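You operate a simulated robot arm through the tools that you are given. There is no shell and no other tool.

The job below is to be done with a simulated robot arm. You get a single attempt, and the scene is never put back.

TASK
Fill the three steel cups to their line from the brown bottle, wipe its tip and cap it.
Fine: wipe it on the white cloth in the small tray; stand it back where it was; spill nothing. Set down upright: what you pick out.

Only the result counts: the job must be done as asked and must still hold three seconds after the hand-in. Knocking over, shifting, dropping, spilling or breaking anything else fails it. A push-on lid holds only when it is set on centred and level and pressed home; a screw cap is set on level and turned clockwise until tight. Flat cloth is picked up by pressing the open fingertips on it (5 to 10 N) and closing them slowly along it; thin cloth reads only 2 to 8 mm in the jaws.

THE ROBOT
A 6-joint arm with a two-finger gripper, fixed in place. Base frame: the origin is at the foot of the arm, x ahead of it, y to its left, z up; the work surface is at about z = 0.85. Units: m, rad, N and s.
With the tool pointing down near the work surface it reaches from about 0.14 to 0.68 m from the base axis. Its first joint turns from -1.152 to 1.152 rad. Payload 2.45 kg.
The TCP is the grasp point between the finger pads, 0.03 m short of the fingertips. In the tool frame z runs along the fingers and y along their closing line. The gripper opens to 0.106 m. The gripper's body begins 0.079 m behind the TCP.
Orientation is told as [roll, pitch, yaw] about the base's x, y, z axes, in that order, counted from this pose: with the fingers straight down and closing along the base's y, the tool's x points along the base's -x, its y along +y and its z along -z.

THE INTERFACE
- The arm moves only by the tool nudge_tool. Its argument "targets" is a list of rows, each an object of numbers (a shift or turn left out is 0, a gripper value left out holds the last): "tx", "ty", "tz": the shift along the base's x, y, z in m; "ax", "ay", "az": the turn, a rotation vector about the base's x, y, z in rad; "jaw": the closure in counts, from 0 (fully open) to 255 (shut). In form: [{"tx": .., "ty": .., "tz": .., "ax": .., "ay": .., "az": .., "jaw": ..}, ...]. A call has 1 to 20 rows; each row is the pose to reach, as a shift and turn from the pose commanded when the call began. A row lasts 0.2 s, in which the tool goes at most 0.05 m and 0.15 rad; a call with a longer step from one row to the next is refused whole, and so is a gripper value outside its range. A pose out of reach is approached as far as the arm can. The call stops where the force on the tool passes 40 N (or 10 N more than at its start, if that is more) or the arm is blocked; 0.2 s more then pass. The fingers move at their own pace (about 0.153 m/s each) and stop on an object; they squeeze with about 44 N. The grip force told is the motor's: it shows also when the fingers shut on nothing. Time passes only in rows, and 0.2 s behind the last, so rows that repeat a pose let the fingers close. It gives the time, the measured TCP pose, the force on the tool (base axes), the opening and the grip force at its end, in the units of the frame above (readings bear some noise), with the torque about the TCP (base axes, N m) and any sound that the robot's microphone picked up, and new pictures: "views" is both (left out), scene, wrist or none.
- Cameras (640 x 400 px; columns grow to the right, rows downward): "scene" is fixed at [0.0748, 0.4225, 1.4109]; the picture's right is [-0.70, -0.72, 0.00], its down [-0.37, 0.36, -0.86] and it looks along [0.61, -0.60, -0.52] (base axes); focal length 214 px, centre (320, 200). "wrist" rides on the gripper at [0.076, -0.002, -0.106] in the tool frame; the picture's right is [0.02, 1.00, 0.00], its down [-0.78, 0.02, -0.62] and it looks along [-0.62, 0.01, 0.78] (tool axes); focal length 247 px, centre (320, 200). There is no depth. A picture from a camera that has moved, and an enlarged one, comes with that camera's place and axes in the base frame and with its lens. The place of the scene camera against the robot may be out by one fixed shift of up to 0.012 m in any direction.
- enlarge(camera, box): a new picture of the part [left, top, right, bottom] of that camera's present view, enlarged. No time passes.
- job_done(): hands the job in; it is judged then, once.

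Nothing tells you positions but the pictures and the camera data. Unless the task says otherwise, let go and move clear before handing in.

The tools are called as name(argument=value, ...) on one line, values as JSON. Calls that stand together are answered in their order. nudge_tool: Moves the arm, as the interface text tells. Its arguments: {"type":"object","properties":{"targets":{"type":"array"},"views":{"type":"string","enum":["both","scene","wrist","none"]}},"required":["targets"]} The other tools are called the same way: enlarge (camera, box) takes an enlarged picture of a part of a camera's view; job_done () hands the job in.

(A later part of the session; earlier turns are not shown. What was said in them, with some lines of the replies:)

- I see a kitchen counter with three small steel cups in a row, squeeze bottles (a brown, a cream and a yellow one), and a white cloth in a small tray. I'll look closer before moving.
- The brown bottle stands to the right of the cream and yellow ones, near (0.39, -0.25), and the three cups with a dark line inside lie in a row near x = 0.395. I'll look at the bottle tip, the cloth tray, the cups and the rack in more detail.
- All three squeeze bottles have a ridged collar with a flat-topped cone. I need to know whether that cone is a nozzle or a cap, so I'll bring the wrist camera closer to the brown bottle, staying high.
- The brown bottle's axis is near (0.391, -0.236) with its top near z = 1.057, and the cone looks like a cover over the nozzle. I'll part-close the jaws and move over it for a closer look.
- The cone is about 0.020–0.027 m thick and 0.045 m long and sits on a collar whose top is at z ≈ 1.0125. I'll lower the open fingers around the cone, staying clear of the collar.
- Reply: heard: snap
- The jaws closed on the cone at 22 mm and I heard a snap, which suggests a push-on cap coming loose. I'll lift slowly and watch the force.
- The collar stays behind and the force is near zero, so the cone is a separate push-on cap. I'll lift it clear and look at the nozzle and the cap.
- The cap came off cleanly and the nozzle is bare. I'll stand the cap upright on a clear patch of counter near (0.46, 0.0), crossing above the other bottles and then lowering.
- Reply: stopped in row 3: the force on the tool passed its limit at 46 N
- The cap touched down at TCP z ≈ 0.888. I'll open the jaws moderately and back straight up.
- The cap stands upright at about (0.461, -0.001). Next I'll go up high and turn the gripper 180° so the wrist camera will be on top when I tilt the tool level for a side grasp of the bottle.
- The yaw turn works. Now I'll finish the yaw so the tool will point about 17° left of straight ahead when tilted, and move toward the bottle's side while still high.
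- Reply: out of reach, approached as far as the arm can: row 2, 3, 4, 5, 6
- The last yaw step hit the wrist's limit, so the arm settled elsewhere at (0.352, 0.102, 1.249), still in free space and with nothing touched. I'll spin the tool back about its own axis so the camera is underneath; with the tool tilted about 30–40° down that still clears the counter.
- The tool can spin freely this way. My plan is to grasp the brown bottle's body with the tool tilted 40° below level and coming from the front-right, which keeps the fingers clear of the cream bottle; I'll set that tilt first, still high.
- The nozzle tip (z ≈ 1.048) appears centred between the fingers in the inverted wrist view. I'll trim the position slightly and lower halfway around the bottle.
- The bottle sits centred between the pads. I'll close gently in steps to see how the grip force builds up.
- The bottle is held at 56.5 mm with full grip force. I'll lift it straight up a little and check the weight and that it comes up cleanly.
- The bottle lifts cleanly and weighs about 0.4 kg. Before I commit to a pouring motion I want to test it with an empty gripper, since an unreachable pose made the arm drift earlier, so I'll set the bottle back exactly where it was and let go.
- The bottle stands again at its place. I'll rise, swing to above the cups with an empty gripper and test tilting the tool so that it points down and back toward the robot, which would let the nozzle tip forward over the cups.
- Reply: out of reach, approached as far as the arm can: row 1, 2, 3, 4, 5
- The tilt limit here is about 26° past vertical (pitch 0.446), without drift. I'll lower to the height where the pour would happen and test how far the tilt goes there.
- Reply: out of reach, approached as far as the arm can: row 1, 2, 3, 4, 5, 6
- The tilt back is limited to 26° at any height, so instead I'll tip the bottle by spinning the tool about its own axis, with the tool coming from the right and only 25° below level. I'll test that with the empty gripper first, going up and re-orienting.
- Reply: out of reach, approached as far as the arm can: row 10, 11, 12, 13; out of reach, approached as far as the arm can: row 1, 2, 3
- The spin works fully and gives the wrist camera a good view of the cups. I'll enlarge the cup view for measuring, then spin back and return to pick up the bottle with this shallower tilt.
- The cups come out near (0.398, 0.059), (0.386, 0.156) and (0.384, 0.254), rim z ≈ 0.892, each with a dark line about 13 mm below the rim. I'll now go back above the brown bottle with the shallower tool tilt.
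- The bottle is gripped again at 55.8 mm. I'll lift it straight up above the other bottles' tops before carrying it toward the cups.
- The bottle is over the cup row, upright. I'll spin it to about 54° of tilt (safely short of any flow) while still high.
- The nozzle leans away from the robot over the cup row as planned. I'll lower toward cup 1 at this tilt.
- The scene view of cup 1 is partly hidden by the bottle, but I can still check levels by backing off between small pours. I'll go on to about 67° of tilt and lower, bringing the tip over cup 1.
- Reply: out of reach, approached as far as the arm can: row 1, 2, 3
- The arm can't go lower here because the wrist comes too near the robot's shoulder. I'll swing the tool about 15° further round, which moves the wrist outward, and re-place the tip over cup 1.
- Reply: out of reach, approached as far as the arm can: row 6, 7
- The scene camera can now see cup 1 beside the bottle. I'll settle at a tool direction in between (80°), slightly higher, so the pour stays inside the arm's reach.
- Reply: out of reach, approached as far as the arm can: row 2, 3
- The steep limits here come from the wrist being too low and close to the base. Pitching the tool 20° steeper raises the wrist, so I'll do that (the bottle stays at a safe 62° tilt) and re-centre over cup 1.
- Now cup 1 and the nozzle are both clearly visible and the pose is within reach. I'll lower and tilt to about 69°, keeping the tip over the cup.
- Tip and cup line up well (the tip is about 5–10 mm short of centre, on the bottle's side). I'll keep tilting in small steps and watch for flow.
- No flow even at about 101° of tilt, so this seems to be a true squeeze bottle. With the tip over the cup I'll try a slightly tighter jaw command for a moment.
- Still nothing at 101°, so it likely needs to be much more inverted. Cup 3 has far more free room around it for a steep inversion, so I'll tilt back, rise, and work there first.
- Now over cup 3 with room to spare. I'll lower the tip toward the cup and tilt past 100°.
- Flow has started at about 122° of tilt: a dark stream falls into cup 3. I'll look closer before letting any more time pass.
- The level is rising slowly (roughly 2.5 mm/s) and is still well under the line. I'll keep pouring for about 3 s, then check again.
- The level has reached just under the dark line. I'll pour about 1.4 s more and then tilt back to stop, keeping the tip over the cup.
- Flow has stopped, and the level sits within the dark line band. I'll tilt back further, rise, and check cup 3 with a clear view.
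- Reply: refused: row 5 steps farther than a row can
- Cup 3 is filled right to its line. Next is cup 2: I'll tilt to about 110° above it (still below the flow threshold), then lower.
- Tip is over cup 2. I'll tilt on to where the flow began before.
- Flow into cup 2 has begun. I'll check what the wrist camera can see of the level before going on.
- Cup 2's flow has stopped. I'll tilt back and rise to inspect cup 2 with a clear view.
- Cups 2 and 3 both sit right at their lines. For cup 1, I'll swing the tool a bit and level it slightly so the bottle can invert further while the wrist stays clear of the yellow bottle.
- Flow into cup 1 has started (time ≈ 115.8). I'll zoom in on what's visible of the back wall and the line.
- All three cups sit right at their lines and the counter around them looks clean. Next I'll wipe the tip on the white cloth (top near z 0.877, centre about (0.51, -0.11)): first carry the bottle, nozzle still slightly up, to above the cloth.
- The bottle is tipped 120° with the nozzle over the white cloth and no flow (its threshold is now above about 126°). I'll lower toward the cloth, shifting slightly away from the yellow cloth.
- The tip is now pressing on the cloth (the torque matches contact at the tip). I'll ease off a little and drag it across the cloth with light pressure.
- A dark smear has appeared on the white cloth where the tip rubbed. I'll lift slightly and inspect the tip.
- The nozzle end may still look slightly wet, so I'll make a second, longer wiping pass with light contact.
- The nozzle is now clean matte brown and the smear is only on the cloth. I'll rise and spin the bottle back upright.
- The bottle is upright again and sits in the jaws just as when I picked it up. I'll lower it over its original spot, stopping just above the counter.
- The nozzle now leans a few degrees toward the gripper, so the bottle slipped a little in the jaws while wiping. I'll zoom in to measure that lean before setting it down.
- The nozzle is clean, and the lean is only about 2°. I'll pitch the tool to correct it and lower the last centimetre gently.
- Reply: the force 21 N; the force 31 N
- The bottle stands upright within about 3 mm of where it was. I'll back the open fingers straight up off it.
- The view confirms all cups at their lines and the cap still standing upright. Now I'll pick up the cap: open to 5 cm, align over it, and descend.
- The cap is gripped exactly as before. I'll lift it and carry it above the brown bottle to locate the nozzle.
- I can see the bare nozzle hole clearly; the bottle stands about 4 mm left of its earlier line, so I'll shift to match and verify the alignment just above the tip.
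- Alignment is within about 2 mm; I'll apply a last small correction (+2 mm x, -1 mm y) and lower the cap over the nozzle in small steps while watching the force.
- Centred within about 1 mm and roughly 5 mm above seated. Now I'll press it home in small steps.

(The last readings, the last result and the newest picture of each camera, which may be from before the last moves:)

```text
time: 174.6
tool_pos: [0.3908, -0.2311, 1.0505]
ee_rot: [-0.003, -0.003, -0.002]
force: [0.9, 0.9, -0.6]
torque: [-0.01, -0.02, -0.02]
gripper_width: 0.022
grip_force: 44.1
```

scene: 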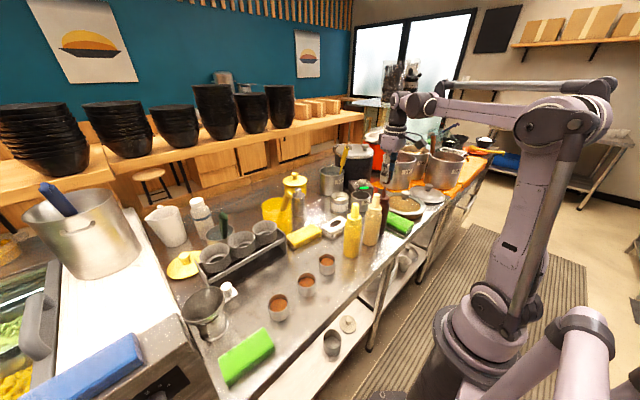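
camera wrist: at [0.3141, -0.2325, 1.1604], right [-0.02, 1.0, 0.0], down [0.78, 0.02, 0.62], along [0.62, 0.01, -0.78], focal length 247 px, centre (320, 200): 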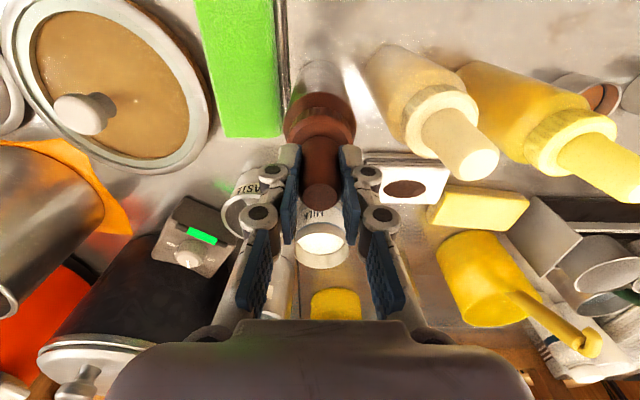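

nudge_tool(targets=[{"tz": -0.001}, {"tz": -0.002}], views="none")

enlarge(camera="scene", box=[378, 178, 402, 206])

enlarge(camera="wrist", box=[280, 80, 360, 150])

```text
time: 175.2
tool_pos: [0.3918, -0.2299, 1.0488]
ee_rot: [-0.002, -0.001, 0.002]
force: [-3.4, 0.3, 23.5]
torque: [0.01, 0.03, -0.1]
gripper_width: 0.022
grip_force: 43.7
heard: snap
```

```text
14.29 times, centred on (390, 192) of scene
camera zoom: at [0.0744, 0.4227, 1.4108], right [-0.7, -0.72, 0.0], down [-0.37, 0.36, -0.86], along [0.61, -0.6, -0.52], focal length 3064 px, centre (-680, 314)
```

zoom: 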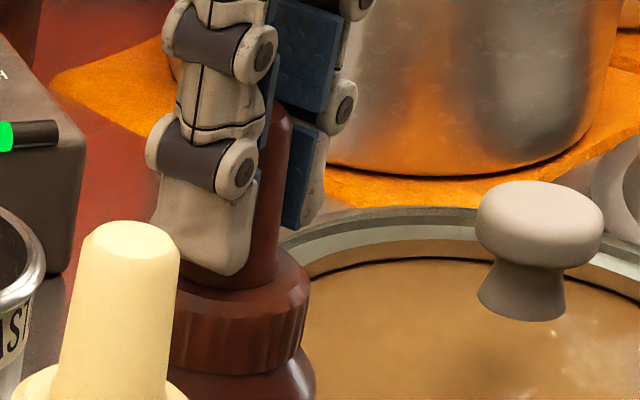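

```text
5.71 times, centred on (320, 115) of wrist
camera zoom: at [0.314, -0.2323, 1.1536], right [-0.02, 1.0, 0.0], down [0.78, 0.02, 0.62], along [0.62, 0.01, -0.78], focal length 1411 px, centre (320, 686)
```

zoom: 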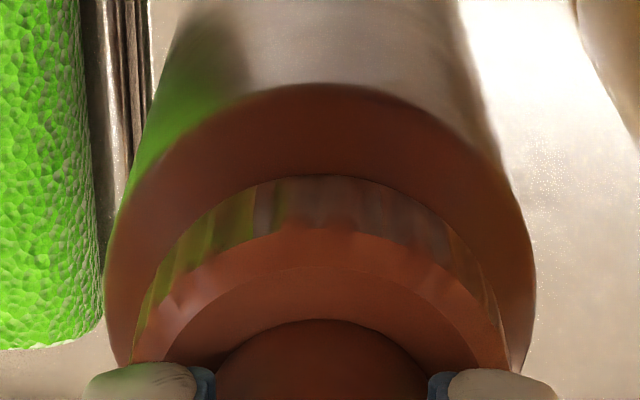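

I heard the snap and the force rose to 23 N, so the cap is pressed home. I'll release it without moving, then rise straight up.

nudge_tool(targets=[{"jaw": 195}, {"jaw": 180}, {"jaw": 165}, {"jaw": 150}, {"jaw": 135}, {"jaw": 130}], views="wrist")

enlarge(camera="scene", box=[375, 175, 405, 210])

```text
time: 176.6
tool_pos: [0.3912, -0.2306, 1.0486]
ee_rot: [-0.001, -0.001, -0.001]
force: [0.8, 0.0, 0.0]
torque: [0.02, 0.01, 0.03]
gripper_width: 0.0519
grip_force: 0.0
camera wrist: at [0.3146, -0.2322, 1.1526], right [-0.02, 1.0, 0.0], down [0.78, 0.02, 0.62], along [0.62, 0.01, -0.78], focal length 247 px, centre (320, 200)
```

wrist: 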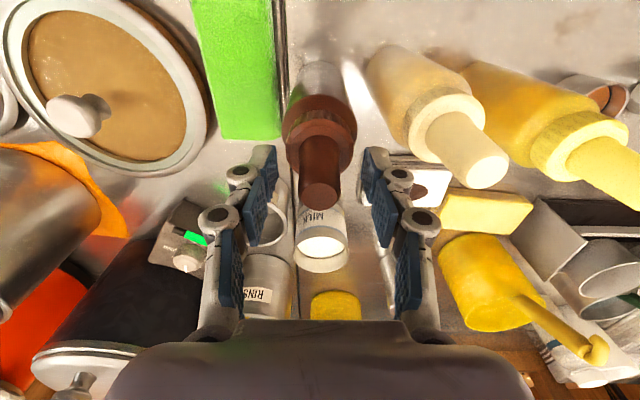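

```text
11.43 times, centred on (390, 192) of scene
camera zoom: at [0.0748, 0.4225, 1.4109], right [-0.7, -0.72, 0.0], down [-0.37, 0.36, -0.86], along [0.61, -0.6, -0.52], focal length 2451 px, centre (-480, 286)
```

zoom: 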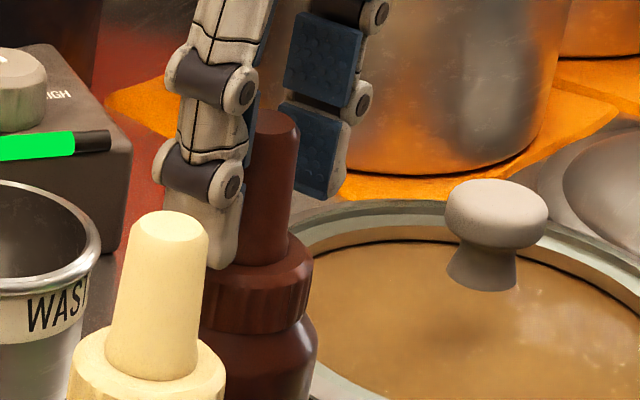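

The cap sits straight on the collar. I'll rise clear and check everything.

nudge_tool(targets=[{"tz": 0.01}, {"tz": 0.03}, {"tz": 0.06}, {"tz": 0.1}, {"tz": 0.14}, {"tz": 0.18}, {"tz": 0.22}, {"tx": -0.03, "ty": 0.02, "tz": 0.25}, {"tx": -0.05, "ty": 0.04, "tz": 0.27}, {"tx": -0.05, "ty": 0.06, "tz": 0.27}, {"tx": -0.05, "ty": 0.06, "tz": 0.27}])

enlarge(camera="scene", box=[350, 165, 420, 245])

enlarge(camera="wrist", box=[190, 60, 330, 160])

enlarge(camera="scene", box=[255, 235, 355, 325])

```text
time: 179.0
tool_pos: [0.3401, -0.173, 1.3192]
ee_rot: [-0.003, -0.003, 0.0]
force: [-0.4, -0.4, -0.2]
torque: [0.01, 0.02, 0.01]
gripper_width: 0.052
grip_force: 0.0
camera wrist: at [0.262, -0.1737, 1.4234], right [-0.02, 1.0, 0.0], down [0.78, 0.02, 0.62], along [0.62, 0.01, -0.78], focal length 247 px, centre (320, 200)
```

scene: 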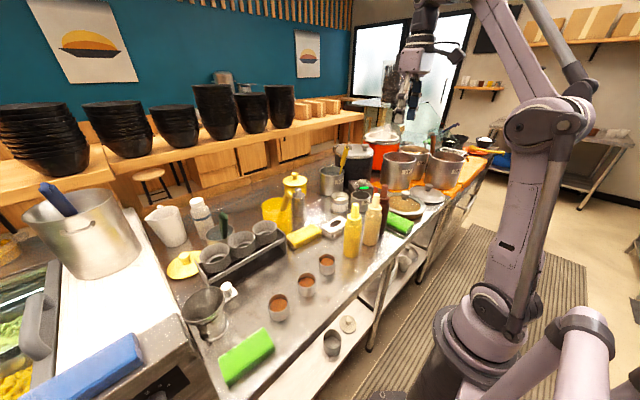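
wrist: 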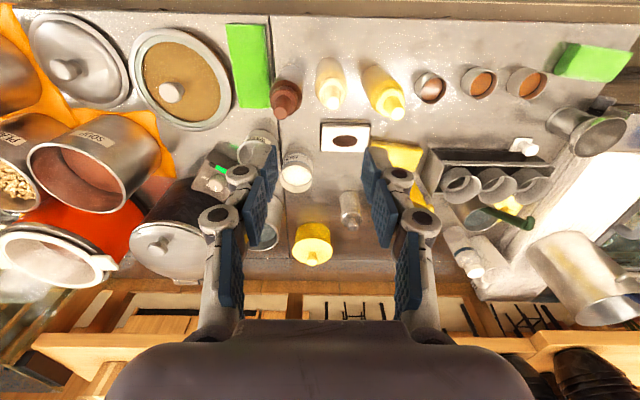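

```text
5.00 times, centred on (385, 205) of scene
camera zoom: at [0.0748, 0.4226, 1.4109], right [-0.7, -0.72, 0.0], down [-0.37, 0.36, -0.86], along [0.61, -0.6, -0.52], focal length 1072 px, centre (-5, 175)
```

zoom: 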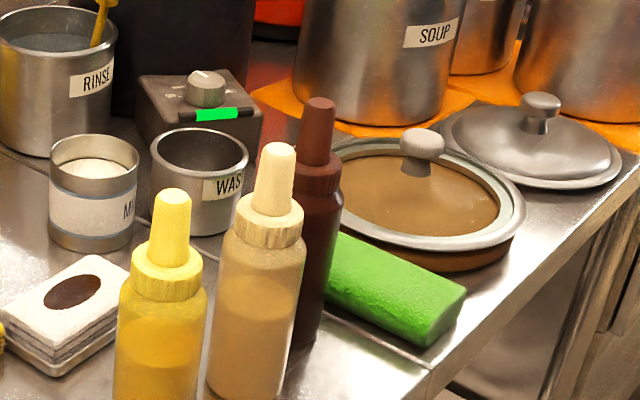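

```text
4.00 times, centred on (260, 110) of wrist
camera zoom: at [0.262, -0.1737, 1.4234], right [-0.02, 1.0, 0.0], down [0.78, 0.02, 0.62], along [0.62, 0.01, -0.78], focal length 988 px, centre (560, 560)
```

zoom: 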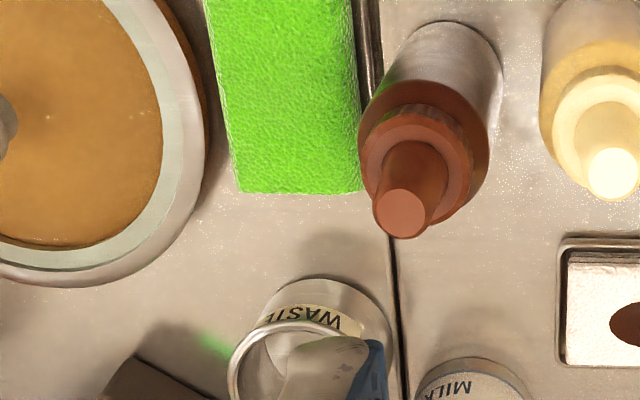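

```text
4.44 times, centred on (305, 280) of scene
camera zoom: at [0.0748, 0.4226, 1.4109], right [-0.7, -0.72, 0.0], down [-0.37, 0.36, -0.86], along [0.61, -0.6, -0.52], focal length 953 px, centre (387, -156)
```

zoom: 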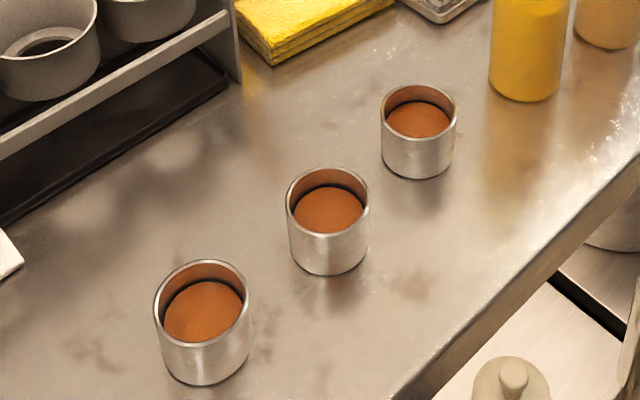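

enlarge(camera="scene", box=[378, 180, 402, 206])

enlarge(camera="scene", box=[318, 250, 338, 272])

enlarge(camera="scene", box=[294, 270, 320, 296])

enlarge(camera="scene", box=[264, 290, 294, 318])

```text
15.38 times, centred on (390, 193) of scene
camera zoom: at [0.0748, 0.4226, 1.4109], right [-0.7, -0.72, 0.0], down [-0.37, 0.36, -0.86], along [0.61, -0.6, -0.52], focal length 3300 px, centre (-757, 308)
```

zoom: 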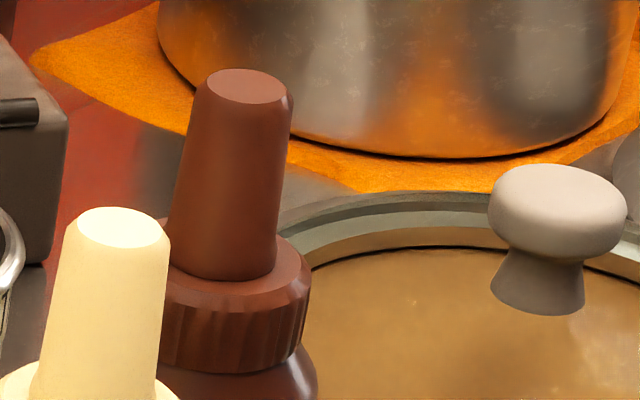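

```text
16.00 times, centred on (328, 261) of scene
camera zoom: at [0.0748, 0.4226, 1.4109], right [-0.7, -0.72, 0.0], down [-0.37, 0.36, -0.86], along [0.61, -0.6, -0.52], focal length 3432 px, centre (192, -776)
```

zoom: 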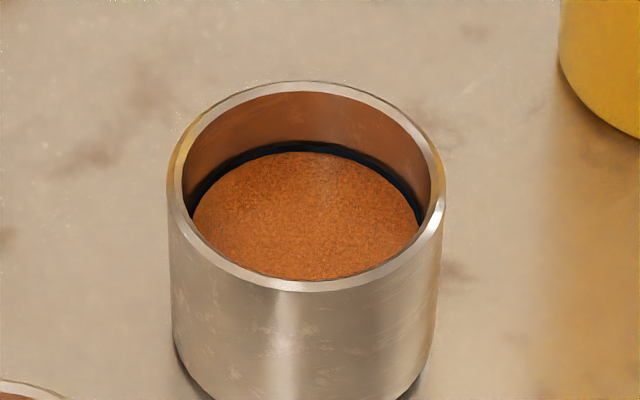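

```text
15.38 times, centred on (307, 283) of scene
camera zoom: at [0.0748, 0.4226, 1.4109], right [-0.7, -0.72, 0.0], down [-0.37, 0.36, -0.86], along [0.61, -0.6, -0.52], focal length 3300 px, centre (520, -1077)
```

zoom: 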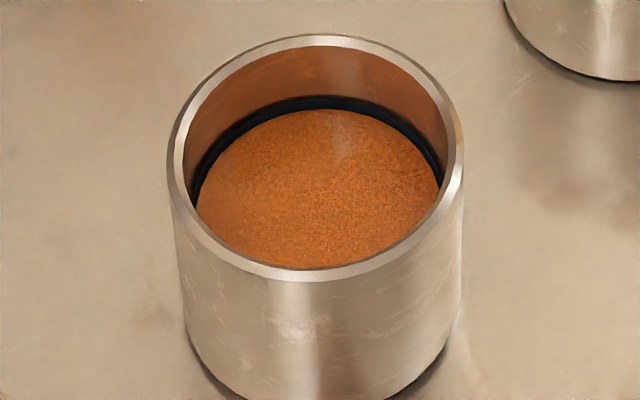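

```text
14.29 times, centred on (279, 304) of scene
camera zoom: at [0.0748, 0.4226, 1.4109], right [-0.7, -0.72, 0.0], down [-0.37, 0.36, -0.86], along [0.61, -0.6, -0.52], focal length 3064 px, centre (906, -1286)
```

zoom: 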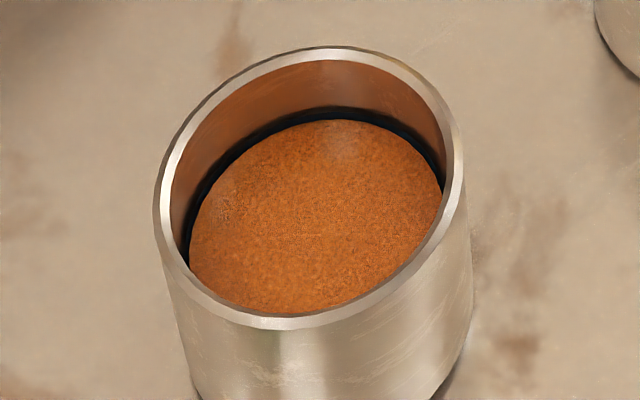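

The cap is seated straight and level, and the brown bottle is upright within about 4 mm of where it first stood. All three cups sit at their lines, the cloth holds the wiped smear, nothing else looks disturbed, and the gripper is clear, so I'm handing in.

job_done()

```text
The job is handed in.
```

I filled the three steel cups from the brown bottle, wiped its tip, capped it and handed the job in. I don't have the judge's result yet.

- **Cups:** the sauce in all three stands partway up the dark line band inside each cup. I saw no spills on the counter around them.
- **Tip:** I wiped it on the white cloth in the small tray until the nozzle looked clean. The cloth now has a brown smear, as expected.
- **Cap:** it snapped on under about 23 N and sits straight and level on the collar.
- **Bottle:** it is upright, about 4 mm to the left of its original spot. It slipped slightly in the gripper during wiping, so I straightened it before setting it down.
- **Everything else:** as far as the cameras show, nothing else was moved or knocked. The gripper is open and clear of the counter.
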